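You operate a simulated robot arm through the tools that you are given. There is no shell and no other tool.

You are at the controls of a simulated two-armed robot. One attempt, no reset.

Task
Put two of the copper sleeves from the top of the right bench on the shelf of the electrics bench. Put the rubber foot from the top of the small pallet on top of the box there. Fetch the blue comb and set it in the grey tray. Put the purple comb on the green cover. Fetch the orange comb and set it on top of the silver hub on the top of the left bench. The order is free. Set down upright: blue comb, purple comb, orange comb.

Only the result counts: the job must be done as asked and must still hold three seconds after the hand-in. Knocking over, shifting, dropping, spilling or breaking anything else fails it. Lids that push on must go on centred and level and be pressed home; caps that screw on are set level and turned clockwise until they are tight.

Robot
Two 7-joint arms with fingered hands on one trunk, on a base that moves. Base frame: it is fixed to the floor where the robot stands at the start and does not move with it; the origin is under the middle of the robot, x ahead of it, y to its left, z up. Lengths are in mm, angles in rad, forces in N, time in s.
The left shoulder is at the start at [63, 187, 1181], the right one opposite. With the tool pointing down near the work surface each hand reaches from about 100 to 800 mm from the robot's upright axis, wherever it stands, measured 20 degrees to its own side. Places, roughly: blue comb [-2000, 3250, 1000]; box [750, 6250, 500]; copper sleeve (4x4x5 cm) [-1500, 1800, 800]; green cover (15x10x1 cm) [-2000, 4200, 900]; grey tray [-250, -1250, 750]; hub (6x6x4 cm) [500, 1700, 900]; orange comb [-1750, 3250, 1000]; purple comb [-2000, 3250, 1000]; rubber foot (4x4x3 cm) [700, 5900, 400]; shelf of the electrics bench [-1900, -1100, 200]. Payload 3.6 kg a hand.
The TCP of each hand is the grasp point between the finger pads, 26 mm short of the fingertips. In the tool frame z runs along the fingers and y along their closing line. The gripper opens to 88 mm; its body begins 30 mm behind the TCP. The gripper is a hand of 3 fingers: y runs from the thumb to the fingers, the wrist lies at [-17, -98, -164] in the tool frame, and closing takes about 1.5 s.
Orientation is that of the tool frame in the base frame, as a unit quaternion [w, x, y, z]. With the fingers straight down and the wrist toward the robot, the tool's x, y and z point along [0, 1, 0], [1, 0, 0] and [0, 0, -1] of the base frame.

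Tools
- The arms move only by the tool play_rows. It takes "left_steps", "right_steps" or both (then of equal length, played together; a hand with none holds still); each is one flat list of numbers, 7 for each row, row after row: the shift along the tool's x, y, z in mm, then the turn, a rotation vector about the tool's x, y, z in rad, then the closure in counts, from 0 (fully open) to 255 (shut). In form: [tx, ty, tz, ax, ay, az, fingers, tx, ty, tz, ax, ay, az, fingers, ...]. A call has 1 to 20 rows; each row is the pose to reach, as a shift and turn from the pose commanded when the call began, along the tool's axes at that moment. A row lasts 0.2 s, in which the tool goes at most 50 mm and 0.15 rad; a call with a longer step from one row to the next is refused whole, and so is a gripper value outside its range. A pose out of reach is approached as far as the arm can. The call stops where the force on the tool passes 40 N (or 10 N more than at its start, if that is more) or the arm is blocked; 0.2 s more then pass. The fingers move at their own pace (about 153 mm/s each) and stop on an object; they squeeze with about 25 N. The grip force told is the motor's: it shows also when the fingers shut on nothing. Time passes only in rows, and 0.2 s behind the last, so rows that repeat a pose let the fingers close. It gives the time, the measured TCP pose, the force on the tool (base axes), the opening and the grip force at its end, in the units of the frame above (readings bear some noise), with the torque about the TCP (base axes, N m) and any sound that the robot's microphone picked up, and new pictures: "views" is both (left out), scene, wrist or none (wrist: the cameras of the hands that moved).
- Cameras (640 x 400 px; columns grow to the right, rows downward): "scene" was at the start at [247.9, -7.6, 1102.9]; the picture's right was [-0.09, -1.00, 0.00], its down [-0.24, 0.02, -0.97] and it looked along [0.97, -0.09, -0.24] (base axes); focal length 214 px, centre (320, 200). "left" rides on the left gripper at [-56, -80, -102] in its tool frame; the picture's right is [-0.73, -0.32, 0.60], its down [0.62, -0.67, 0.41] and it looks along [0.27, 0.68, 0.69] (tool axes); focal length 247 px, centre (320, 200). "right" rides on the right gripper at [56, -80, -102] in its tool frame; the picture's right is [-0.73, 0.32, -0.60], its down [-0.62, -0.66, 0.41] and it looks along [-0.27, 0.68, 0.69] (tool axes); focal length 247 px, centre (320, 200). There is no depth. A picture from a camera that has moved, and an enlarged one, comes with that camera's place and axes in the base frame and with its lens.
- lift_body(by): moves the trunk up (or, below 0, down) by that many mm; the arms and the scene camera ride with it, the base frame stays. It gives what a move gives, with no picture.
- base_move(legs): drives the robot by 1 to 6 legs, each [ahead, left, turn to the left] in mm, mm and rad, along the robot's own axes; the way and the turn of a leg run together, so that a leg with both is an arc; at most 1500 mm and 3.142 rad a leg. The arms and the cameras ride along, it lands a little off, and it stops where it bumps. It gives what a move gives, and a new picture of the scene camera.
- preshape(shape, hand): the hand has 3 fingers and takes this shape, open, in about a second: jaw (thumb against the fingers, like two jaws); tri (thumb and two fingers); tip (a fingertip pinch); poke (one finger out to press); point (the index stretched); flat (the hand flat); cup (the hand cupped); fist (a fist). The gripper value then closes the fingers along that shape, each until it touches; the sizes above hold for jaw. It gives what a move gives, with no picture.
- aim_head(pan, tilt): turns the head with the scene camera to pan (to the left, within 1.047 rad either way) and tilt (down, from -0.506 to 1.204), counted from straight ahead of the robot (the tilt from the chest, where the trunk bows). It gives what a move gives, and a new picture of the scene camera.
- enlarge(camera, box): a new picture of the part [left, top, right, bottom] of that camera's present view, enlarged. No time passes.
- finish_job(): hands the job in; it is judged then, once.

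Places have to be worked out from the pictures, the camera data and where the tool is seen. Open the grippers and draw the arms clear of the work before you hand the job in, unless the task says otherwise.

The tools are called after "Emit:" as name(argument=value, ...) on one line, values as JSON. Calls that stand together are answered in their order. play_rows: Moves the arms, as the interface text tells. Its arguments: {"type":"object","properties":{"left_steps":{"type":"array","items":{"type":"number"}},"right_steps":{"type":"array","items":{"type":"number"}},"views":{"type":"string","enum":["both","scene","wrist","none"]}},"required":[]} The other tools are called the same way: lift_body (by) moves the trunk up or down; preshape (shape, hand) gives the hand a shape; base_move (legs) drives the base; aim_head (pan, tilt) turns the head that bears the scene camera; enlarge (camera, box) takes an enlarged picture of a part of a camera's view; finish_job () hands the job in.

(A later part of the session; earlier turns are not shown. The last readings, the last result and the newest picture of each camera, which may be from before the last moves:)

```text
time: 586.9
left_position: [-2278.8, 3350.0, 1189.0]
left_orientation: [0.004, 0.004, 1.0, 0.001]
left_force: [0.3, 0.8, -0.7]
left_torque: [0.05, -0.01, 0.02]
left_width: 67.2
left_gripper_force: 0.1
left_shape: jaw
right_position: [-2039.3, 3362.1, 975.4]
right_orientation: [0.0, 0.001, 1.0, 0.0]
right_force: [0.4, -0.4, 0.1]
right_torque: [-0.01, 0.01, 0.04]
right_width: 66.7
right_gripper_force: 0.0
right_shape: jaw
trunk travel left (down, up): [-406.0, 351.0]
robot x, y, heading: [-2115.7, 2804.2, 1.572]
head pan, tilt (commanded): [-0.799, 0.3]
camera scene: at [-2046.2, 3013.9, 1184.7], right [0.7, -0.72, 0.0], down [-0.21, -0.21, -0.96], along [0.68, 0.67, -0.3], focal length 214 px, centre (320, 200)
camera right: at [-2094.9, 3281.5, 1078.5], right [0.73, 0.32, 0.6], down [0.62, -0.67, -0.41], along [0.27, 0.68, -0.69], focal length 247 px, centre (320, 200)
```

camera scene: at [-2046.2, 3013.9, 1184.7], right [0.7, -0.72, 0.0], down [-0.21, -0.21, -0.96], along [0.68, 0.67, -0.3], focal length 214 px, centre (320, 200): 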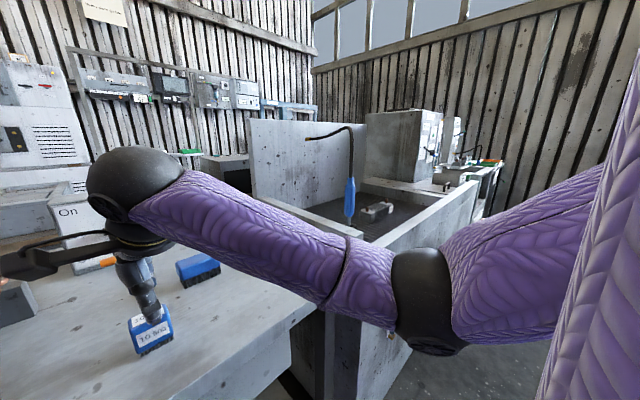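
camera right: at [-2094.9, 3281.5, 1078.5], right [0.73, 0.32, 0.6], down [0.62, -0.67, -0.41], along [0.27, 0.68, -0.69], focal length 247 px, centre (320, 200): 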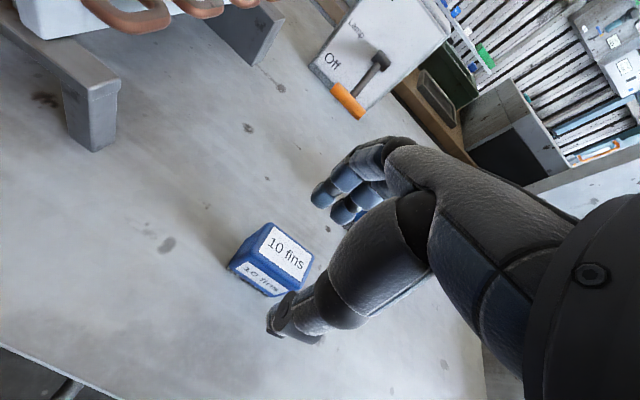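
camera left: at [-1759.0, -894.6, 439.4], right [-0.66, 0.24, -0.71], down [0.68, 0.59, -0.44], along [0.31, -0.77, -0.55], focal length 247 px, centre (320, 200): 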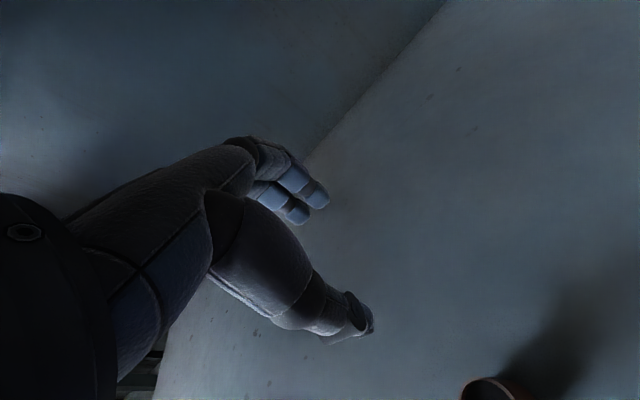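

The hand is straight above the comb. I shift (3, 5) mm, descend to z ≈ 911 and close.

Emit:
play_rows(right_steps=[2, 3, 15, 0, 0, 0, 60, 3, 5, 30, 0, 0, 0, 60, 3, 5, 48, 0, 0, 0, 60, 3, 5, 64, 0, 0, 0, 60, 3, 5, 64, 0, 0, 0, 60, 3, 5, 64, 0, 0, 0, 255, 3, 5, 64, 0, 0, 0, 255, 3, 5, 64, 0, 0, 0, 255, 3, 5, 64, 0, 0, 0, 255, 3, 5, 64, 0, 0, 0, 255, 3, 5, 64, 0, 0, 0, 255, 3, 5, 64, 0, 0, 0, 255], views="both")

```text
time: 589.5
left_position: [-2278.6, 3350.5, 1188.8]
left_orientation: [0.004, 0.004, 1.0, 0.002]
left_force: [0.3, -0.2, -0.3]
left_torque: [-0.02, 0.0, 0.01]
left_width: 67.1
left_gripper_force: 0.1
left_shape: jaw
right_position: [-2041.0, 3368.0, 911.8]
right_orientation: [0.0, 0.001, 1.0, 0.0]
right_force: [0.2, 0.0, 0.5]
right_torque: [0.0, 0.01, 0.01]
right_width: 24.7
right_gripper_force: 24.6
right_shape: jaw
trunk travel left (down, up): [-406.0, 351.0]
robot x, y, heading: [-2115.3, 2808.3, 1.568]
head pan, tilt (commanded): [-0.799, 0.3]
camera scene: at [-2046.4, 3014.0, 1184.6], right [0.7, -0.72, 0.0], down [-0.21, -0.21, -0.96], along [0.68, 0.67, -0.3], focal length 214 px, centre (320, 200)
camera right: at [-2096.9, 3286.7, 1014.2], right [0.73, 0.32, 0.6], down [0.62, -0.67, -0.41], along [0.27, 0.68, -0.69], focal length 247 px, centre (320, 200)
```

scene: 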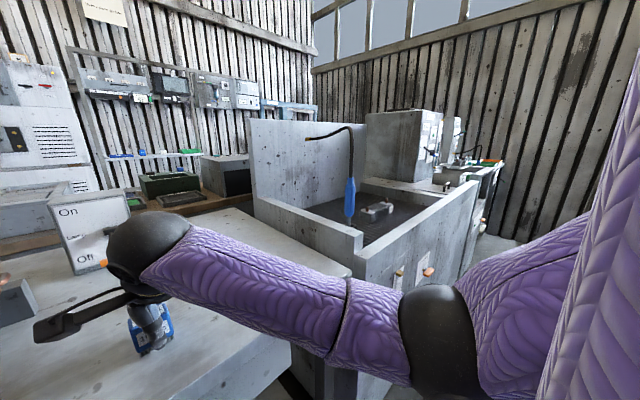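
right: 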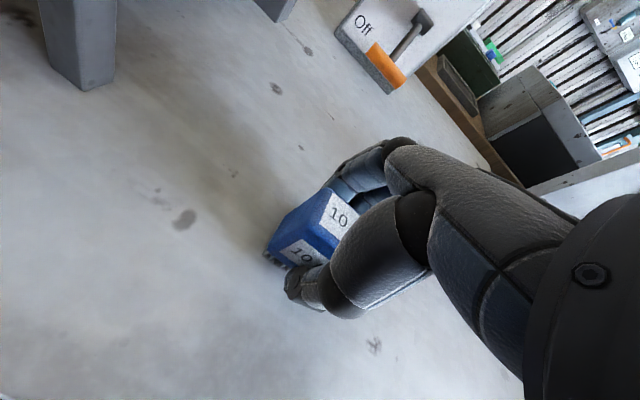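

Blue comb gripped. I lift it by raising the trunk, then check.

Emit:
lift_body(by=200)

Emit:
enlarge(camera="right", box=[200, 130, 440, 280])

```text
time: 591.7
left_position: [-2279.8, 3349.4, 1388.3]
left_orientation: [0.006, 0.004, 1.0, 0.001]
left_force: [-0.2, -0.2, 0.2]
left_torque: [-0.03, -0.01, 0.01]
left_width: 67.1
left_gripper_force: 0.1
left_shape: jaw
right_position: [-2041.7, 3367.5, 1110.4]
right_orientation: [0.0, 0.0, 1.0, -0.001]
right_force: [-0.3, 0.3, -0.5]
right_torque: [0.02, 0.0, -0.04]
right_width: 24.7
right_gripper_force: 25.0
right_shape: jaw
trunk travel left (down, up): [-606.0, 151.0]
robot x, y, heading: [-2116.4, 2804.8, 1.572]
head pan, tilt (commanded): [-0.799, 0.3]
```

```text
2.67 times, centred on (320, 205) of right
camera zoom: at [-2096.7, 3285.7, 1213.3], right [0.73, 0.32, 0.6], down [0.62, -0.67, -0.41], along [0.27, 0.67, -0.69], focal length 659 px, centre (320, 187)
```

zoom: 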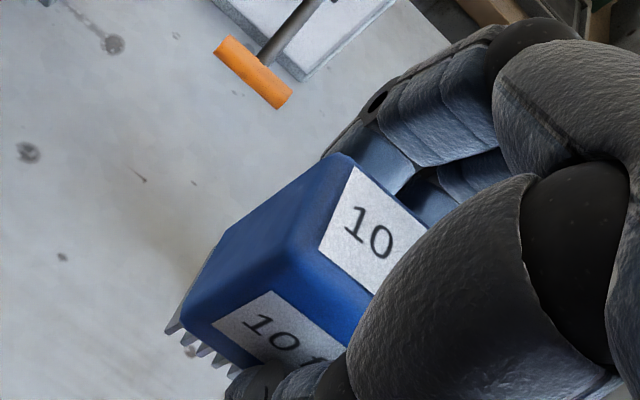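

The comb is held upright. I back off and drive west, then south.

Emit:
base_move(legs=[[-90, 0, 0], [0, 0, 1.57], [1400, 0, 0], [215, 0, 0], [0, 0, 1.571]])

Emit:
aim_head(pan=0, tilt=0.5)

```text
time: 608.4
left_position: [-3545.1, 2110.0, 1388.1]
left_orientation: [0.001, 1.0, 0.016, -0.005]
left_force: [0.0, -0.4, -0.6]
left_torque: [-0.02, -0.01, 0.0]
left_width: 67.1
left_gripper_force: 0.1
left_shape: jaw
right_position: [-3781.5, 2084.1, 1111.9]
right_orientation: [0.0, 1.0, 0.02, 0.0]
right_force: [-0.5, 0.1, -1.5]
right_torque: [-0.04, -0.01, -0.02]
right_width: 24.4
right_gripper_force: 25.0
right_shape: jaw
trunk travel left (down, up): [-606.0, 151.0]
robot x, y, heading: [-3733.8, 2648.2, -1.526]
head pan, tilt (commanded): [-0.799, 0.3]
camera scene: at [-3789.5, 2450.4, 1391.7], right [-0.73, 0.69, 0.0], down [0.2, 0.21, -0.96], along [-0.66, -0.69, -0.3], focal length 214 px, centre (320, 200)
```

scene: 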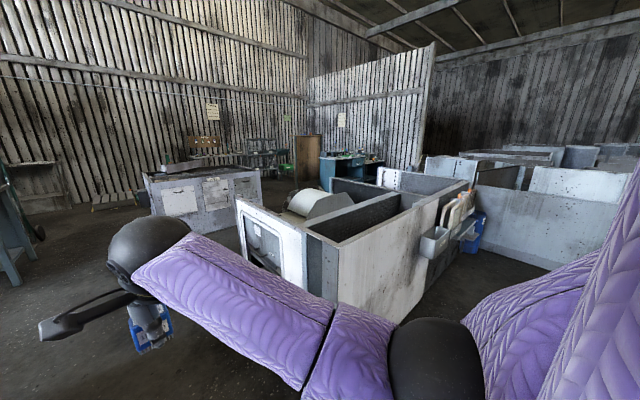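

```text
time: 609.5
left_position: [-3545.0, 2110.2, 1388.5]
left_orientation: [0.001, 1.0, 0.016, -0.005]
left_force: [-0.8, -0.7, -0.4]
left_torque: [-0.03, -0.02, -0.04]
left_width: 66.8
left_gripper_force: 0.1
left_shape: jaw
right_position: [-3781.7, 2083.5, 1111.9]
right_orientation: [0.0, 1.0, 0.02, 0.0]
right_force: [0.3, -0.6, -1.7]
right_torque: [0.02, -0.01, 0.05]
right_width: 24.3
right_gripper_force: 24.7
right_shape: jaw
trunk travel left (down, up): [-606.0, 151.0]
robot x, y, heading: [-3732.9, 2648.9, -1.527]
head pan, tilt (commanded): [0.0, 0.499]
camera scene: at [-3721.7, 2427.3, 1373.3], right [-1.0, -0.04, 0.0], down [-0.02, 0.48, -0.88], along [0.04, -0.88, -0.48], focal length 214 px, centre (320, 200)
```

scene: 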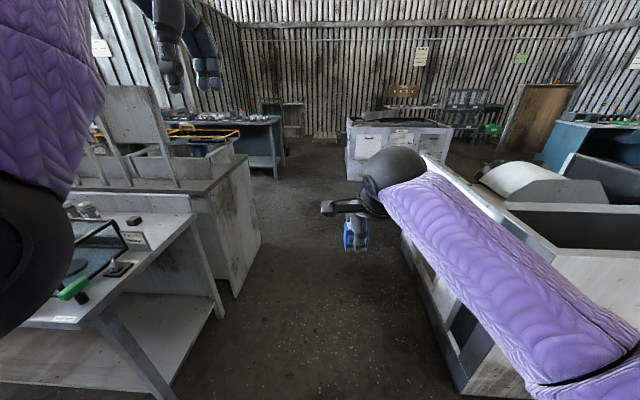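

I correct heading, drive south to the front aisle and turn east.

Emit:
base_move(legs=[[0, 0, -0.044], [1400, 0, 0], [1280, 0, 0], [0, 0, 1.571]])

Emit:
base_move(legs=[[1400, 0, 0], [1200, 0, 0]])

```text
time: 626.6
left_position: [-3180.0, 178.9, 1389.0]
left_orientation: [0.004, 0.701, 0.713, -0.002]
left_force: [0.8, 0.2, -1.5]
left_torque: [-0.02, -0.03, -0.01]
left_width: 67.0
left_gripper_force: 0.0
left_shape: jaw
right_position: [-3156.9, -57.5, 1111.9]
right_orientation: [0.0, 0.697, 0.717, 0.0]
right_force: [-0.1, -0.6, -0.6]
right_torque: [0.01, 0.01, 0.0]
right_width: 23.9
right_gripper_force: 25.3
right_shape: jaw
trunk travel left (down, up): [-606.0, 151.0]
robot x, y, heading: [-3720.1, 0.2, 0.027]
head pan, tilt (commanded): [0.0, 0.499]
camera scene: at [-3497.7, 6.2, 1373.3], right [0.03, -1.0, 0.0], down [-0.48, -0.01, -0.88], along [0.88, 0.02, -0.48], focal length 214 px, centre (320, 200)
```

scene: 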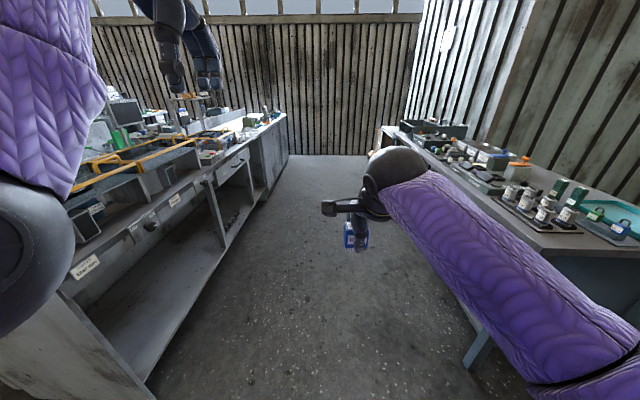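

```text
time: 639.3
left_position: [-571.8, 201.9, 1388.4]
left_orientation: [0.004, 0.717, 0.697, -0.003]
left_force: [-1.2, 1.3, -0.3]
left_torque: [-0.03, -0.02, -0.01]
left_width: 67.1
left_gripper_force: 0.1
left_shape: jaw
right_position: [-561.7, -35.5, 1111.2]
right_orientation: [0.0, 0.714, 0.701, 0.0]
right_force: [0.1, 0.5, -1.1]
right_torque: [0.0, 0.02, -0.01]
right_width: 23.9
right_gripper_force: 25.1
right_shape: jaw
trunk travel left (down, up): [-606.0, 151.0]
robot x, y, heading: [-1124.5, 47.5, -0.016]
head pan, tilt (commanded): [0.0, 0.499]
camera scene: at [-897.8, 44.5, 1373.2], right [-0.02, -1.0, 0.0], down [-0.48, 0.01, -0.88], along [0.88, -0.02, -0.48], focal length 214 px, centre (320, 200)
```

scene: 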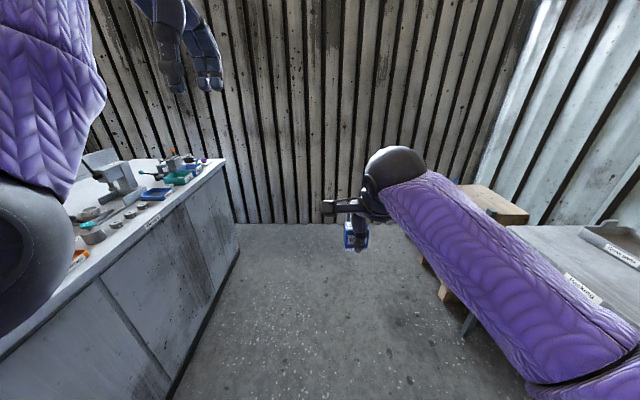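

I go on 800 mm and turn right to face the packing bench with the grey tray.

Emit:
base_move(legs=[[800, -40, 0.016], [0, 0, -1.571]])

Emit:
aim_head(pan=0, tilt=0.7)

Emit:
enlarge(camera="scene", box=[180, 60, 420, 210])

```text
time: 647.4
left_position: [-170.5, -551.1, 1387.7]
left_orientation: [0.0, 1.0, -0.016, -0.005]
left_force: [-0.1, -0.3, 0.7]
left_torque: [0.01, 0.03, 0.0]
left_width: 67.3
left_gripper_force: 0.1
left_shape: jaw
right_position: [-408.7, -561.7, 1110.8]
right_orientation: [0.0, 1.0, -0.01, -0.001]
right_force: [1.1, 0.5, 0.2]
right_torque: [-0.02, 0.0, 0.03]
right_width: 23.6
right_gripper_force: 25.0
right_shape: jaw
trunk travel left (down, up): [-606.0, 151.0]
robot x, y, heading: [-323.3, -4.7, -1.594]
head pan, tilt (commanded): [0.0, 0.499]
camera scene: at [-326.9, -223.3, 1373.3], right [-1.0, 0.02, 0.0], down [0.01, 0.48, -0.88], along [-0.02, -0.88, -0.48], focal length 214 px, centre (320, 200)
```

scene: 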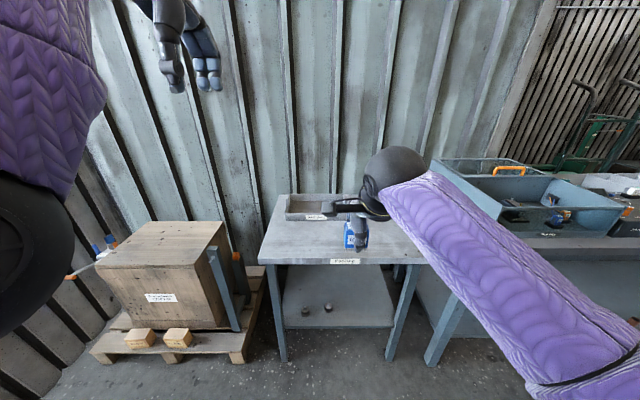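

```text
time: 648.2
left_position: [-168.2, -550.1, 1388.2]
left_orientation: [0.001, 1.0, -0.016, -0.005]
left_force: [0.0, -0.2, -0.1]
left_torque: [-0.01, -0.03, 0.0]
left_width: 67.1
left_gripper_force: 0.1
left_shape: jaw
right_position: [-409.2, -561.6, 1111.9]
right_orientation: [-0.001, 1.0, -0.011, 0.0]
right_force: [0.1, -0.4, -1.9]
right_torque: [0.04, 0.0, 0.0]
right_width: 23.5
right_gripper_force: 24.9
right_shape: jaw
trunk travel left (down, up): [-606.0, 151.0]
robot x, y, heading: [-322.8, -2.7, -1.591]
head pan, tilt (commanded): [0.0, 0.7]
camera scene: at [-326.7, -217.3, 1355.6], right [-1.0, 0.02, 0.0], down [0.01, 0.64, -0.77], along [-0.02, -0.77, -0.64], focal length 214 px, centre (320, 200)
```

scene: 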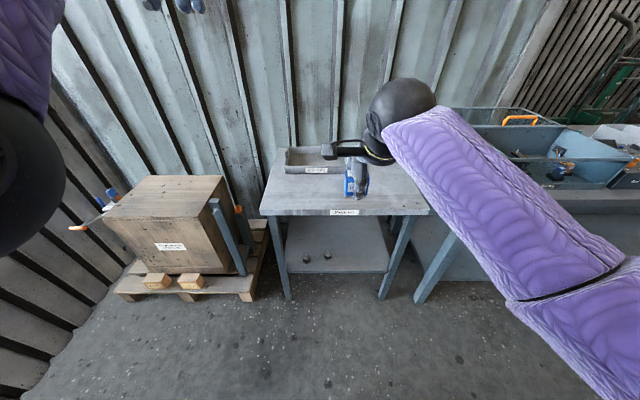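

```text
2.67 times, centred on (300, 135) of scene
camera zoom: at [-326.7, -217.3, 1355.6], right [-1.0, 0.02, 0.0], down [0.01, 0.64, -0.77], along [-0.02, -0.77, -0.64], focal length 572 px, centre (373, 373)
```

zoom: 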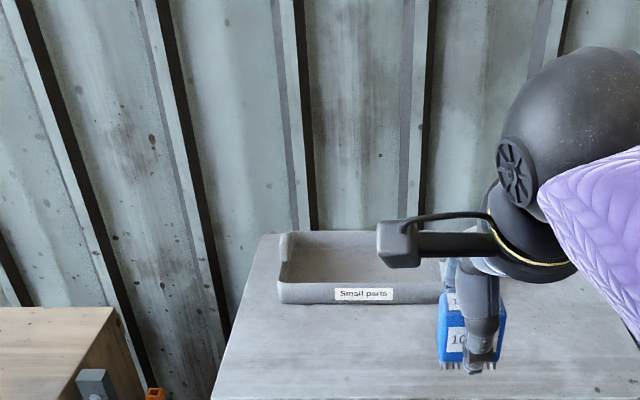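

The grey "Small parts" tray lies on the packing bench (top z ≈ 770) at about x -180…-560, y -1130…-1320. I move in front of it, turned slightly left so that the right shoulder is closer.

Emit:
base_move(legs=[[500, 104, 0], [0, 0, 0.341]])

Emit:
aim_head(pan=-0.3, tilt=0.8)

Emit:
enlarge(camera="right", box=[0, 0, 640, 400])

```text
time: 652.2
left_position: [93.8, -976.0, 1388.5]
left_orientation: [0.002, 0.989, 0.15, -0.005]
left_force: [0.0, 0.2, 0.2]
left_torque: [-0.02, -0.02, 0.0]
left_width: 67.5
left_gripper_force: 0.1
left_shape: jaw
right_position: [-129.2, -1065.0, 1111.9]
right_orientation: [-0.001, 0.988, 0.154, 0.0]
right_force: [-0.8, -0.1, -1.8]
right_torque: [0.0, 0.01, 0.02]
right_width: 23.5
right_gripper_force: 24.6
right_shape: jaw
trunk travel left (down, up): [-606.0, 151.0]
robot x, y, heading: [-227.8, -508.1, -1.257]
head pan, tilt (commanded): [0.0, 0.7]
camera scene: at [-162.9, -712.5, 1355.5], right [-0.95, -0.3, 0.0], down [-0.2, 0.61, -0.76], along [0.23, -0.73, -0.64], focal length 214 px, centre (320, 200)
```

scene: 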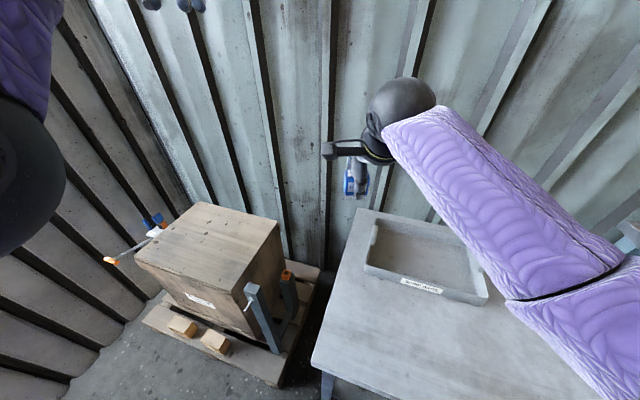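

```text
time: 653.0
left_position: [93.3, -978.1, 1387.1]
left_orientation: [0.002, 0.989, 0.149, -0.003]
left_force: [0.7, 0.1, 1.4]
left_torque: [0.02, -0.02, 0.01]
left_width: 67.1
left_gripper_force: 0.1
left_shape: jaw
right_position: [-128.1, -1064.0, 1110.6]
right_orientation: [-0.001, 0.988, 0.154, 0.001]
right_force: [1.0, 0.0, -1.2]
right_torque: [0.03, 0.02, -0.01]
right_width: 23.9
right_gripper_force: 25.0
right_shape: jaw
trunk travel left (down, up): [-606.0, 151.0]
robot x, y, heading: [-231.5, -507.5, -1.259]
head pan, tilt (commanded): [-0.3, 0.799]
camera scene: at [-188.3, -712.2, 1347.3], right [-1.0, -0.01, 0.0], down [-0.01, 0.72, -0.7], along [0.01, -0.7, -0.72], focal length 214 px, centre (320, 200)
```

scene: 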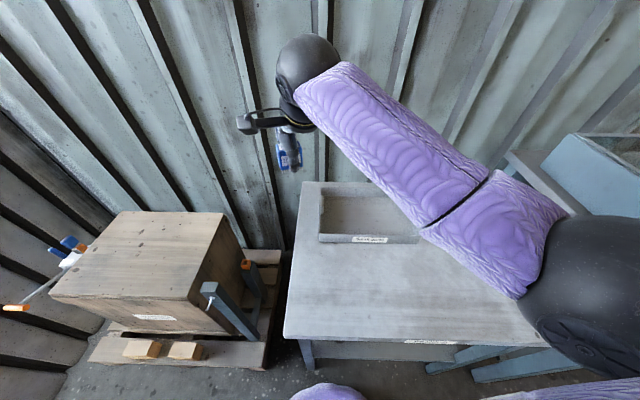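

```text
1.00 times, centred on (320, 200) of right (not enlarged: the box is as wide or as high as the picture)
camera zoom: at [-98.5, -972.2, 1213.7], right [-0.6, -0.53, 0.6], down [-0.8, 0.44, -0.41], along [-0.05, -0.72, -0.69], focal length 247 px, centre (320, 200)
```

zoom: 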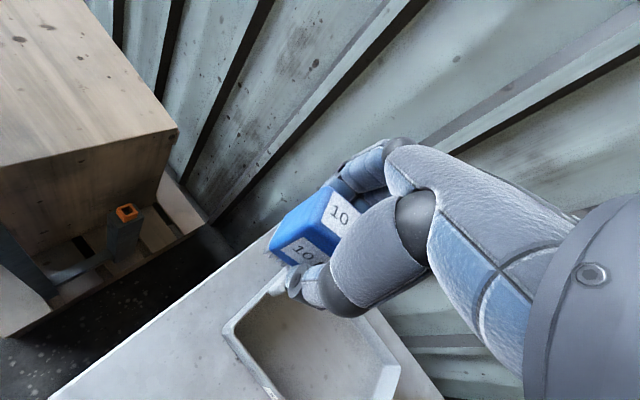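

The tray spans about x -186…-483, y -1080…-1254. I move the comb over its middle at the present height.

Emit:
play_rows(right_steps=[-43, 8, 0, 0, 0, 0, 255, -86, 17, 0, 0, 0, 0, 255, -129, 25, 0, 0, 0, 0, 255, -172, 34, 0, 0, 0, 0, 255, -215, 42.5, 0, 0, 0, 0, 255, -215, 42.5, 0, 0, 0, 0, 255], views="both")

```text
time: 654.4
left_position: [93.0, -975.2, 1388.1]
left_orientation: [0.001, 0.989, 0.149, -0.005]
left_force: [-0.7, -0.2, 0.9]
left_torque: [-0.02, 0.03, 0.0]
left_width: 67.0
left_gripper_force: 0.2
left_shape: jaw
right_position: [-320.2, -1170.2, 1111.0]
right_orientation: [0.0, 0.988, 0.155, -0.001]
right_force: [0.4, 0.3, -0.8]
right_torque: [0.03, 0.02, 0.01]
right_width: 23.4
right_gripper_force: 24.6
right_shape: jaw
trunk travel left (down, up): [-606.0, 151.0]
robot x, y, heading: [-231.5, -508.5, -1.257]
head pan, tilt (commanded): [-0.3, 0.799]
camera scene: at [-187.8, -711.9, 1347.3], right [-1.0, -0.01, 0.0], down [-0.01, 0.72, -0.7], along [0.01, -0.7, -0.72], focal length 214 px, centre (320, 200)
camera right: at [-289.3, -1077.6, 1214.2], right [-0.6, -0.53, 0.6], down [-0.8, 0.44, -0.41], along [-0.05, -0.72, -0.69], focal length 247 px, centre (320, 200)
```

scene: 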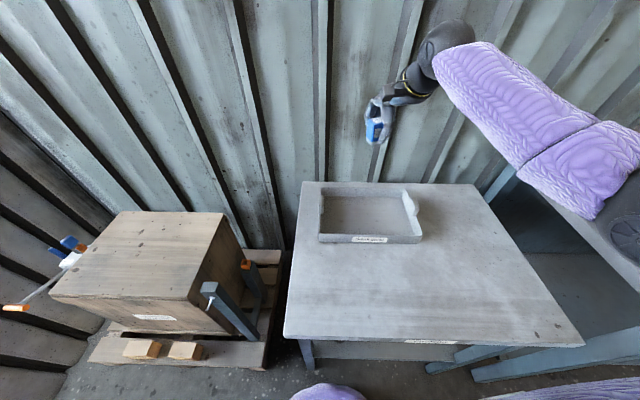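
right: 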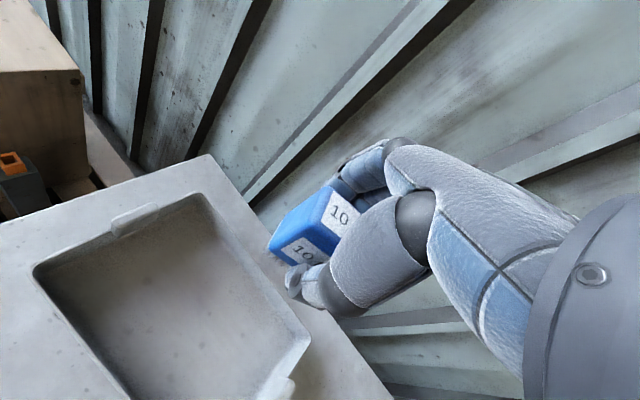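

The tray is empty and fully visible. I enlarge both views to measure it.

Emit:
enlarge(camera="scene", box=[290, 170, 450, 270])

Emit:
enlarge(camera="right", box=[0, 150, 400, 400])

```text
4.00 times, centred on (370, 220) of scene
camera zoom: at [-187.8, -711.9, 1347.3], right [-1.0, -0.01, 0.0], down [-0.01, 0.72, -0.7], along [0.01, -0.7, -0.72], focal length 858 px, centre (120, 120)
```

zoom: 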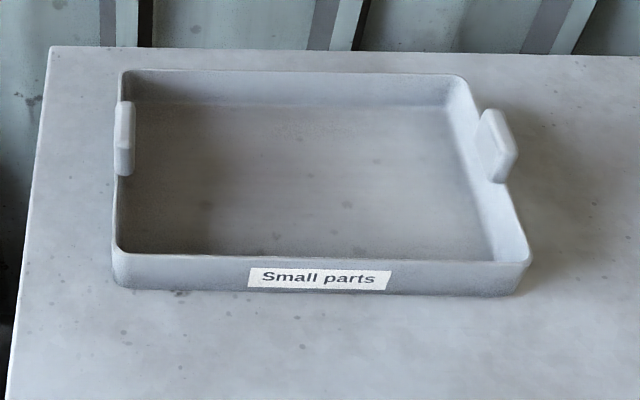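

```text
1.60 times, centred on (200, 275) of right
camera zoom: at [-289.3, -1077.6, 1214.2], right [-0.6, -0.53, 0.6], down [-0.8, 0.44, -0.41], along [-0.05, -0.72, -0.69], focal length 395 px, centre (512, 80)
```

zoom: 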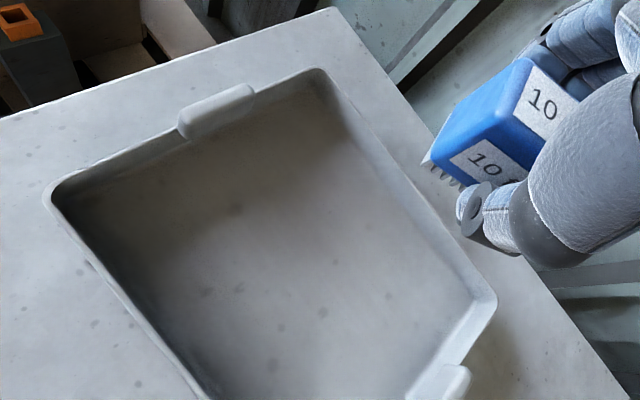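

The tray rim is near z ≈ 845, spanning x -188…-475, y -1071…-1258, so the comb is above its middle. I lower the trunk by 200 and check.

Emit:
lift_body(by=-200)

Emit:
aim_head(pan=-0.3, tilt=0.6)

Emit:
enlarge(camera="right", box=[0, 0, 640, 400])

```text
time: 656.6
left_position: [92.8, -975.6, 1189.5]
left_orientation: [0.001, 0.989, 0.15, -0.005]
left_force: [-0.6, 0.4, -0.5]
left_torque: [-0.01, -0.01, 0.01]
left_width: 67.2
left_gripper_force: 0.0
left_shape: jaw
right_position: [-320.2, -1170.3, 912.0]
right_orientation: [0.0, 0.988, 0.154, 0.001]
right_force: [-0.1, 0.8, -1.0]
right_torque: [0.01, -0.03, 0.01]
right_width: 23.4
right_gripper_force: 24.9
right_shape: jaw
trunk travel left (down, up): [-406.0, 351.0]
robot x, y, heading: [-231.6, -508.4, -1.26]
head pan, tilt (commanded): [-0.3, 0.799]
```

```text
time: 657.3
left_position: [92.4, -977.0, 1188.3]
left_orientation: [0.002, 0.989, 0.149, -0.004]
left_force: [-0.1, 0.6, 0.3]
left_torque: [0.02, 0.01, 0.02]
left_width: 67.2
left_gripper_force: 0.0
left_shape: jaw
right_position: [-319.9, -1169.9, 910.8]
right_orientation: [-0.002, 0.988, 0.154, 0.001]
right_force: [-0.9, 0.6, -1.1]
right_torque: [0.05, -0.03, 0.01]
right_width: 23.5
right_gripper_force: 24.6
right_shape: jaw
trunk travel left (down, up): [-406.0, 351.0]
robot x, y, heading: [-229.1, -506.6, -1.259]
head pan, tilt (commanded): [-0.3, 0.6]
camera scene: at [-184.7, -731.1, 1157.1], right [-1.0, -0.01, 0.0], down [-0.01, 0.57, -0.82], along [0.01, -0.82, -0.57], focal length 214 px, centre (320, 200)
```

scene: 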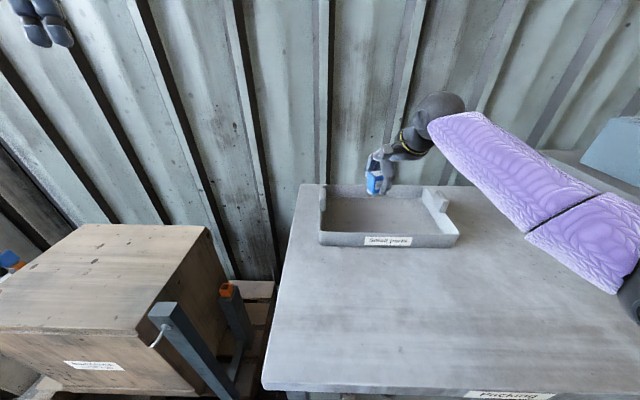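

```text
1.00 times, centred on (320, 200) of right (not enlarged: the box is as wide or as high as the picture)
camera zoom: at [-290.4, -1078.3, 1013.8], right [-0.6, -0.53, 0.6], down [-0.8, 0.44, -0.41], along [-0.05, -0.72, -0.69], focal length 247 px, centre (320, 200)
```

zoom: 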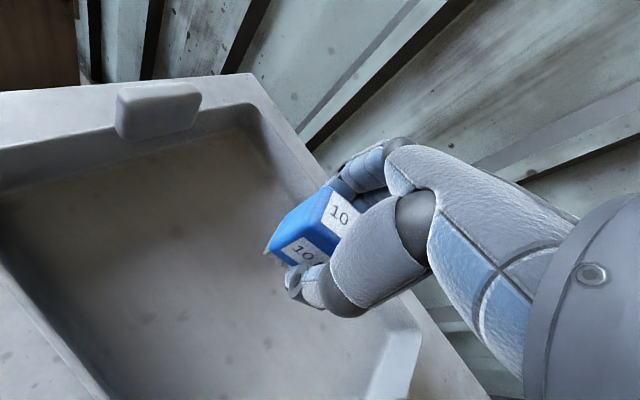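

The spot under the comb is well inside the tray. I descend 55 mm, then in small steps until contact.

Emit:
play_rows(right_steps=[0, 0, 20, 0, 0, 0, 255, 0, 0, 40, 0, 0, 0, 255, 0, 0, 50, 0, 0, 0, 255, 0, 0, 50, 0, 0, 0, 255], views="wrist")

Emit:
play_rows(right_steps=[0, 0, 2, 0, 0, 0, 255, 0, 0, 4, 0, 0, 0, 255, 0, 0, 6, 0, 0, 0, 255, 0, 0, 6, 0, 0, 0, 255], views="none")

```text
time: 658.3
left_position: [92.6, -976.7, 1188.4]
left_orientation: [0.002, 0.989, 0.15, -0.005]
left_force: [1.2, 0.0, 0.2]
left_torque: [0.01, -0.03, 0.0]
left_width: 66.8
left_gripper_force: 0.0
left_shape: jaw
right_position: [-321.4, -1170.0, 860.3]
right_orientation: [-0.001, 0.988, 0.154, 0.0]
right_force: [0.0, 0.6, -1.0]
right_torque: [0.0, -0.01, 0.01]
right_width: 23.5
right_gripper_force: 24.6
right_shape: jaw
trunk travel left (down, up): [-406.0, 351.0]
robot x, y, heading: [-231.8, -509.1, -1.26]
head pan, tilt (commanded): [-0.3, 0.6]
camera right: at [-290.4, -1077.6, 963.2], right [-0.6, -0.53, 0.6], down [-0.8, 0.44, -0.41], along [-0.05, -0.72, -0.69], focal length 247 px, centre (320, 200)
```

right: 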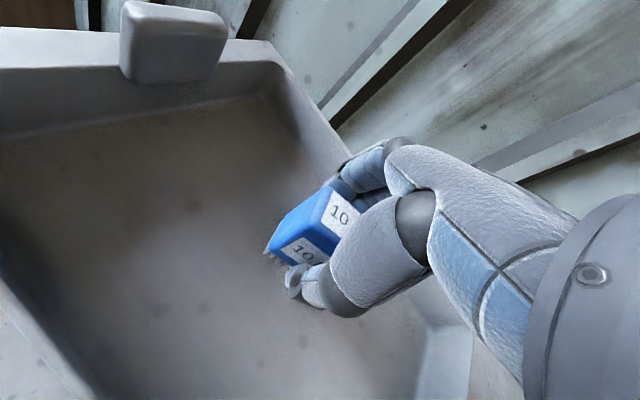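

```text
time: 659.3
left_position: [93.0, -976.6, 1189.1]
left_orientation: [0.001, 0.989, 0.149, -0.004]
left_force: [1.3, -0.9, -0.1]
left_torque: [-0.01, 0.0, -0.01]
left_width: 67.2
left_gripper_force: 0.1
left_shape: jaw
right_position: [-320.8, -1171.2, 854.5]
right_orientation: [0.0, 0.988, 0.154, 0.0]
right_force: [0.0, 1.0, -1.6]
right_torque: [0.0, 0.01, 0.0]
right_width: 23.7
right_gripper_force: 25.1
right_shape: jaw
trunk travel left (down, up): [-406.0, 351.0]
robot x, y, heading: [-233.8, -506.0, -1.261]
head pan, tilt (commanded): [-0.3, 0.6]
```

No contact yet; I continue in 6 mm calls.

Emit:
play_rows(right_steps=[0, 0, 2, 0, 0, 0, 255, 0, 0, 4, 0, 0, 0, 255, 0, 0, 6, 0, 0, 0, 255, 0, 0, 6, 0, 0, 0, 255], views="none")

Emit:
play_rows(right_steps=[0, 0, 1.5, 0, 0, 0, 255, 0, 0, 3, 0, 0, 0, 255, 0, 0, 4, 0, 0, 0, 255, 0, 0, 4, 0, 0, 0, 255], views="none")

Emit:
play_rows(right_steps=[0, 0, 1, 0, 0, 0, 255, 0, 0, 2, 0, 0, 0, 255, 0, 0, 3, 0, 0, 0, 255, 0, 0, 3, 0, 0, 0, 255], views="wrist")

```text
time: 660.3
left_position: [94.4, -976.9, 1188.0]
left_orientation: [0.002, 0.989, 0.15, -0.004]
left_force: [0.5, 0.2, -0.4]
left_torque: [0.02, -0.03, 0.01]
left_width: 67.3
left_gripper_force: 0.1
left_shape: jaw
right_position: [-320.6, -1169.8, 847.9]
right_orientation: [0.0, 0.988, 0.154, 0.0]
right_force: [-0.3, -0.5, -1.9]
right_torque: [0.01, 0.01, 0.02]
right_width: 23.5
right_gripper_force: 25.3
right_shape: jaw
trunk travel left (down, up): [-406.0, 351.0]
robot x, y, heading: [-232.9, -510.1, -1.254]
head pan, tilt (commanded): [-0.3, 0.6]
```

```text
time: 661.3
left_position: [93.4, -976.7, 1187.1]
left_orientation: [0.002, 0.989, 0.149, -0.005]
left_force: [0.9, -0.6, 0.1]
left_torque: [-0.01, 0.0, -0.03]
left_width: 67.1
left_gripper_force: 0.0
left_shape: jaw
right_position: [-320.9, -1170.5, 844.9]
right_orientation: [0.0, 0.988, 0.153, 0.0]
right_force: [0.4, -0.4, -0.7]
right_torque: [0.01, -0.04, 0.02]
right_width: 23.6
right_gripper_force: 24.2
right_shape: jaw
trunk travel left (down, up): [-406.0, 351.0]
robot x, y, heading: [-229.3, -507.1, -1.259]
head pan, tilt (commanded): [-0.3, 0.6]
```

```text
time: 662.3
left_position: [93.1, -977.4, 1187.7]
left_orientation: [0.001, 0.989, 0.15, -0.005]
left_force: [-0.2, 0.4, -0.1]
left_torque: [-0.02, -0.02, -0.04]
left_width: 67.0
left_gripper_force: 0.1
left_shape: jaw
right_position: [-320.8, -1169.6, 841.9]
right_orientation: [-0.001, 0.988, 0.153, 0.0]
right_force: [0.1, -0.3, -1.8]
right_torque: [-0.01, 0.05, -0.01]
right_width: 23.2
right_gripper_force: 24.8
right_shape: jaw
trunk travel left (down, up): [-406.0, 351.0]
robot x, y, heading: [-233.2, -505.0, -1.255]
head pan, tilt (commanded): [-0.3, 0.6]
camera right: at [-290.1, -1078.1, 944.2], right [-0.6, -0.53, 0.6], down [-0.8, 0.44, -0.41], along [-0.05, -0.72, -0.69], focal length 247 px, centre (320, 200)
```

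right: 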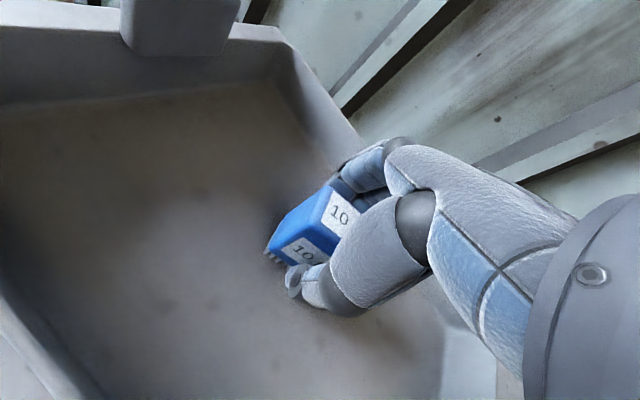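

Shadow is closing in. I continue.

Emit:
play_rows(right_steps=[0, 0, 1.5, 0, 0, 0, 255, 0, 0, 3, 0, 0, 0, 255, 0, 0, 4, 0, 0, 0, 255, 0, 0, 4, 0, 0, 0, 255], views="none")

Emit:
play_rows(right_steps=[0, 0, 1.5, 0, 0, 0, 255, 0, 0, 3, 0, 0, 0, 255, 0, 0, 4, 0, 0, 0, 255, 0, 0, 4, 0, 0, 0, 255], views="none")

Emit:
play_rows(right_steps=[0, 0, 1, 0, 0, 0, 255, 0, 0, 2, 0, 0, 0, 255, 0, 0, 3, 0, 0, 0, 255, 0, 0, 3, 0, 0, 0, 255], views="wrist")

```text
time: 663.3
left_position: [93.2, -976.8, 1187.9]
left_orientation: [0.001, 0.989, 0.149, -0.004]
left_force: [-0.4, 0.0, 0.2]
left_torque: [-0.02, 0.03, -0.01]
left_width: 67.1
left_gripper_force: 0.0
left_shape: jaw
right_position: [-320.3, -1170.2, 838.2]
right_orientation: [-0.001, 0.988, 0.155, 0.0]
right_force: [0.1, -1.0, -0.4]
right_torque: [-0.03, 0.0, -0.01]
right_width: 23.4
right_gripper_force: 24.8
right_shape: jaw
trunk travel left (down, up): [-406.0, 351.0]
robot x, y, heading: [-231.6, -507.3, -1.256]
head pan, tilt (commanded): [-0.3, 0.6]
```

```text
time: 664.3
left_position: [92.6, -975.6, 1187.7]
left_orientation: [0.002, 0.989, 0.15, -0.004]
left_force: [-0.2, 0.2, 0.3]
left_torque: [0.01, -0.02, -0.01]
left_width: 67.0
left_gripper_force: 0.0
left_shape: jaw
right_position: [-321.9, -1170.1, 834.4]
right_orientation: [0.0, 0.988, 0.154, 0.0]
right_force: [1.2, 0.5, 2.8]
right_torque: [-0.05, -0.08, -0.04]
right_width: 23.6
right_gripper_force: 25.1
right_shape: jaw
trunk travel left (down, up): [-406.0, 351.0]
robot x, y, heading: [-229.5, -508.2, -1.262]
head pan, tilt (commanded): [-0.3, 0.6]
```

```text
time: 665.3
left_position: [93.7, -975.2, 1188.4]
left_orientation: [0.002, 0.989, 0.15, -0.005]
left_force: [0.4, 0.2, -0.3]
left_torque: [-0.02, -0.01, 0.01]
left_width: 67.6
left_gripper_force: 0.0
left_shape: jaw
right_position: [-320.2, -1169.0, 834.7]
right_orientation: [0.003, 0.988, 0.154, -0.001]
right_force: [1.2, -1.3, 14.1]
right_torque: [-0.05, -0.01, -0.03]
right_width: 24.1
right_gripper_force: 24.9
right_shape: jaw
trunk travel left (down, up): [-406.0, 351.0]
robot x, y, heading: [-229.2, -506.7, -1.26]
head pan, tilt (commanded): [-0.3, 0.6]
camera right: at [-290.5, -1077.5, 936.1], right [-0.6, -0.52, 0.6], down [-0.8, 0.44, -0.41], along [-0.05, -0.73, -0.68], focal length 247 px, centre (320, 200)
```

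right: 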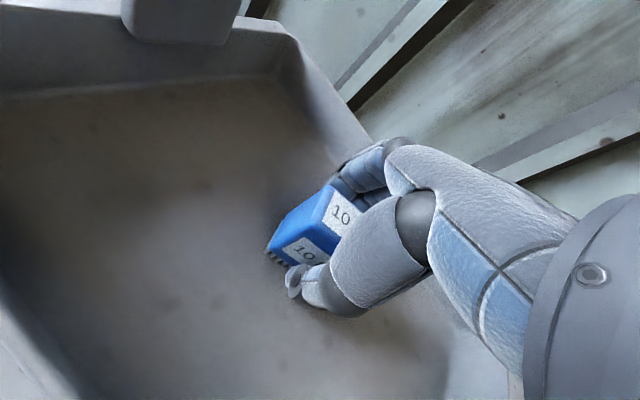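

Contact with the tray floor (14 N). I ease 2 mm, open partly and check.

Emit:
play_rows(right_steps=[0, 0, -2, 0, 0, 0, 255, 0, 0, -2, 0, 0, 0, 200, 0, 0, -2, 0, 0, 0, 160, 0, 0, -2, 0, 0, 0, 125, 0, 0, -2, 0, 0, 0, 110, 0, 0, -2, 0, 0, 0, 110, 0, 0, -2, 0, 0, 0, 110], views="both")

Emit:
enlarge(camera="right", box=[200, 130, 440, 280])

Emit:
enlarge(camera="scene", box=[300, 150, 460, 250])

```text
time: 666.9
left_position: [93.0, -976.0, 1188.7]
left_orientation: [0.002, 0.989, 0.15, -0.005]
left_force: [0.2, 0.5, 0.7]
left_torque: [0.03, 0.0, 0.04]
left_width: 66.9
left_gripper_force: 0.1
left_shape: jaw
right_position: [-320.2, -1170.3, 833.5]
right_orientation: [-0.001, 0.988, 0.154, 0.0]
right_force: [-0.5, 0.0, 0.0]
right_torque: [-0.05, -0.02, -0.05]
right_width: 49.5
right_gripper_force: 0.1
right_shape: jaw
trunk travel left (down, up): [-406.0, 351.0]
robot x, y, heading: [-232.5, -508.9, -1.262]
head pan, tilt (commanded): [-0.3, 0.6]
camera scene: at [-184.7, -731.0, 1157.1], right [-1.0, -0.01, 0.0], down [-0.01, 0.57, -0.82], along [0.01, -0.82, -0.57], focal length 214 px, centre (320, 200)
camera right: at [-290.7, -1077.4, 935.9], right [-0.6, -0.53, 0.6], down [-0.8, 0.44, -0.41], along [-0.05, -0.72, -0.69], focal length 247 px, centre (320, 200)
```

scene: 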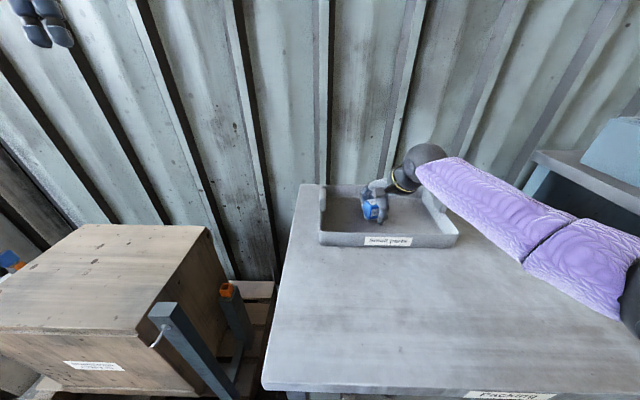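
right: 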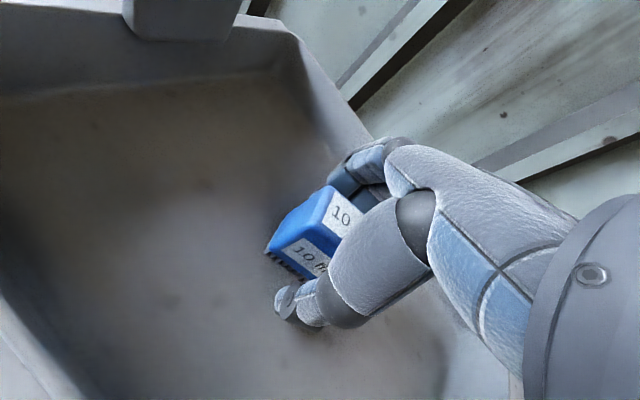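

```text
2.67 times, centred on (320, 205) of right
camera zoom: at [-290.7, -1077.4, 935.9], right [-0.6, -0.53, 0.6], down [-0.8, 0.44, -0.41], along [-0.05, -0.72, -0.69], focal length 659 px, centre (320, 187)
```

zoom: 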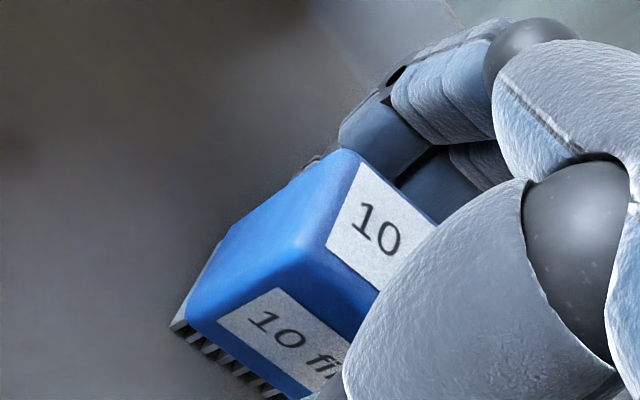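

```text
4.00 times, centred on (380, 200) of scene
camera zoom: at [-184.7, -731.0, 1157.1], right [-1.0, -0.01, 0.0], down [-0.01, 0.57, -0.82], along [0.01, -0.82, -0.57], focal length 858 px, centre (80, 200)
```

zoom: 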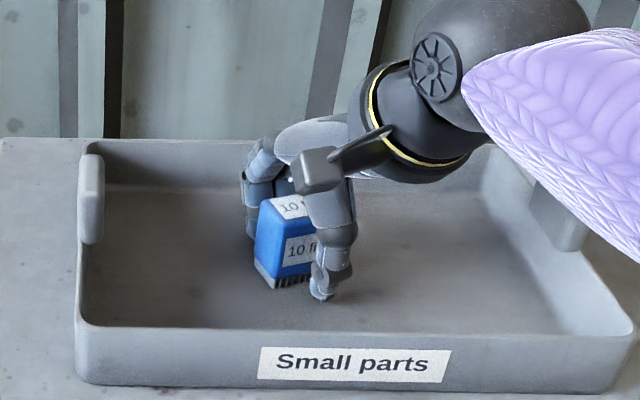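

The comb stands upright in the tray, fingers clear. I lift the hand away vertically with the trunk.

Emit:
lift_body(by=60)

Emit:
lift_body(by=180)

Emit:
aim_head(pan=-0.3, tilt=0.8)

Emit:
enlarge(camera="scene", box=[290, 150, 450, 250])

```text
time: 667.9
left_position: [93.2, -975.9, 1248.1]
left_orientation: [0.001, 0.989, 0.15, -0.003]
left_force: [-0.2, -0.4, 0.0]
left_torque: [-0.01, 0.0, 0.0]
left_width: 67.0
left_gripper_force: 0.1
left_shape: jaw
right_position: [-319.9, -1170.0, 893.5]
right_orientation: [0.0, 0.988, 0.154, -0.002]
right_force: [-0.8, 0.2, -0.5]
right_torque: [0.0, 0.0, 0.01]
right_width: 49.4
right_gripper_force: 0.0
right_shape: jaw
trunk travel left (down, up): [-466.0, 291.0]
robot x, y, heading: [-230.8, -503.3, -1.257]
head pan, tilt (commanded): [-0.3, 0.6]
```

```text
time: 669.9
left_position: [92.7, -977.4, 1428.6]
left_orientation: [0.0, 0.989, 0.15, -0.005]
left_force: [-0.2, 0.4, -0.5]
left_torque: [0.02, -0.05, 0.04]
left_width: 67.3
left_gripper_force: 0.0
left_shape: jaw
right_position: [-319.9, -1170.3, 1073.1]
right_orientation: [-0.001, 0.988, 0.154, 0.0]
right_force: [0.2, -0.1, 0.0]
right_torque: [-0.02, 0.03, -0.02]
right_width: 49.8
right_gripper_force: 0.2
right_shape: jaw
trunk travel left (down, up): [-646.0, 111.0]
robot x, y, heading: [-232.1, -507.2, -1.256]
head pan, tilt (commanded): [-0.3, 0.6]
```

```text
time: 670.7
left_position: [93.7, -975.7, 1429.0]
left_orientation: [0.002, 0.989, 0.15, -0.004]
left_force: [-1.0, 0.2, -0.2]
left_torque: [0.01, 0.0, -0.03]
left_width: 67.2
left_gripper_force: 0.1
left_shape: jaw
right_position: [-320.7, -1170.1, 1073.2]
right_orientation: [0.0, 0.988, 0.154, 0.001]
right_force: [-0.2, -0.2, -0.1]
right_torque: [-0.02, -0.03, 0.0]
right_width: 49.2
right_gripper_force: 0.0
right_shape: jaw
trunk travel left (down, up): [-646.0, 111.0]
robot x, y, heading: [-232.1, -508.2, -1.257]
head pan, tilt (commanded): [-0.3, 0.799]
camera scene: at [-188.5, -711.7, 1387.7], right [-1.0, -0.01, 0.0], down [-0.01, 0.72, -0.7], along [0.01, -0.7, -0.72], focal length 214 px, centre (320, 200)
```

scene: 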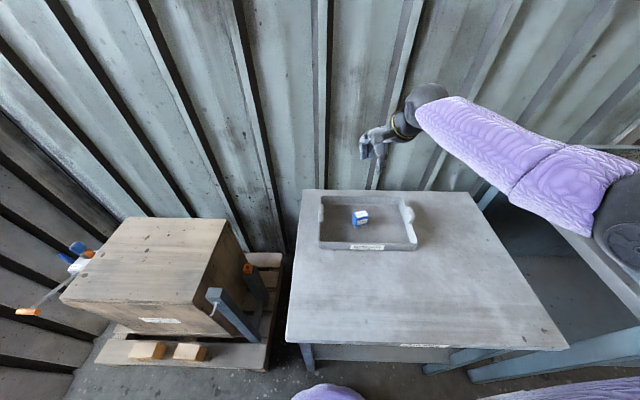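

```text
4.00 times, centred on (370, 200) of scene
camera zoom: at [-188.5, -711.7, 1387.7], right [-1.0, -0.01, 0.0], down [-0.01, 0.72, -0.7], along [0.01, -0.7, -0.72], focal length 858 px, centre (120, 200)
```

zoom: 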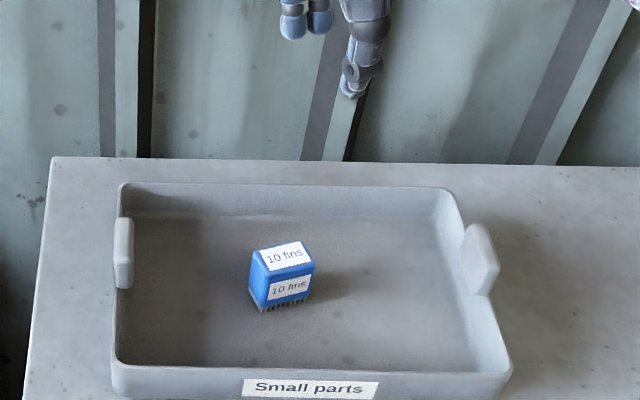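

The blue comb stands upright in the grey tray; all five placements are done. I back away from the bench and open both hands fully.

Emit:
base_move(legs=[[-380, 0, 0]])

Emit:
play_rows(left_steps=[0, 0, 0, 0, 0, 0, 0, 0, 0, 0, 0, 0, 0, 0, 0, 0, 0, 0, 0, 0, 0, 0, 0, 0, 0, 0, 0, 0, 0, 0, 0, 0, 0, 0, 0], right_steps=[0, 0, 0, 0, 0, 0, 0, 0, 0, 0, 0, 0, 0, 0, 0, 0, 0, 0, 0, 0, 0, 0, 0, 0, 0, 0, 0, 0, 0, 0, 0, 0, 0, 0, 0], views="scene")

```text
time: 673.0
left_position: [-20.0, -615.4, 1428.4]
left_orientation: [0.002, 0.988, 0.151, -0.004]
left_force: [0.2, 0.3, -0.1]
left_torque: [0.01, -0.01, 0.02]
left_width: 67.2
left_gripper_force: 0.1
left_shape: jaw
right_position: [-434.6, -810.4, 1073.2]
right_orientation: [0.0, 0.988, 0.156, 0.0]
right_force: [0.0, 0.6, 0.4]
right_torque: [0.0, 0.0, -0.03]
right_width: 49.3
right_gripper_force: 0.1
right_shape: jaw
trunk travel left (down, up): [-646.0, 111.0]
robot x, y, heading: [-343.8, -145.5, -1.259]
head pan, tilt (commanded): [-0.3, 0.799]
camera scene: at [-303.4, -352.3, 1387.7], right [-1.0, -0.01, 0.0], down [-0.01, 0.72, -0.7], along [0.01, -0.7, -0.72], focal length 214 px, centre (320, 200)
```

scene: 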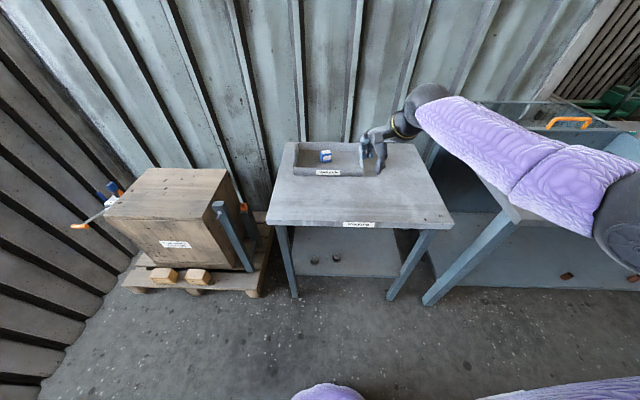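

```text
time: 674.2
left_position: [-20.2, -614.6, 1428.2]
left_orientation: [0.001, 0.988, 0.151, -0.005]
left_force: [0.0, 0.1, -0.3]
left_torque: [0.01, -0.02, -0.01]
left_width: 87.7
left_gripper_force: 0.0
left_shape: jaw
right_position: [-433.4, -811.1, 1074.1]
right_orientation: [0.001, 0.988, 0.157, 0.0]
right_force: [-1.2, -1.2, -0.4]
right_torque: [-0.04, 0.03, -0.01]
right_width: 87.8
right_gripper_force: 0.0
right_shape: jaw
trunk travel left (down, up): [-646.0, 111.0]
robot x, y, heading: [-346.1, -146.8, -1.259]
head pan, tilt (commanded): [-0.3, 0.799]
camera scene: at [-303.4, -352.4, 1387.7], right [-1.0, -0.01, 0.0], down [-0.01, 0.72, -0.7], along [0.01, -0.7, -0.72], focal length 214 px, centre (320, 200)
```

scene: 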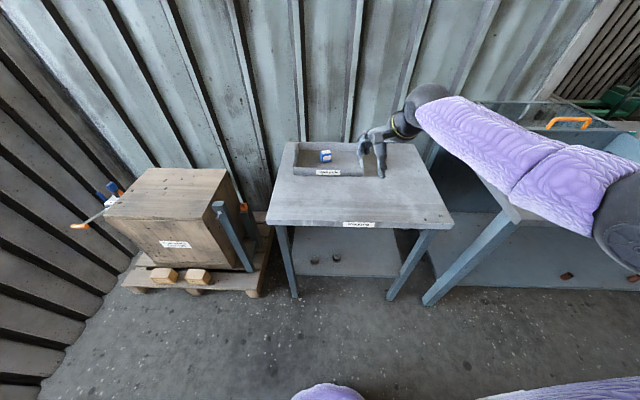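

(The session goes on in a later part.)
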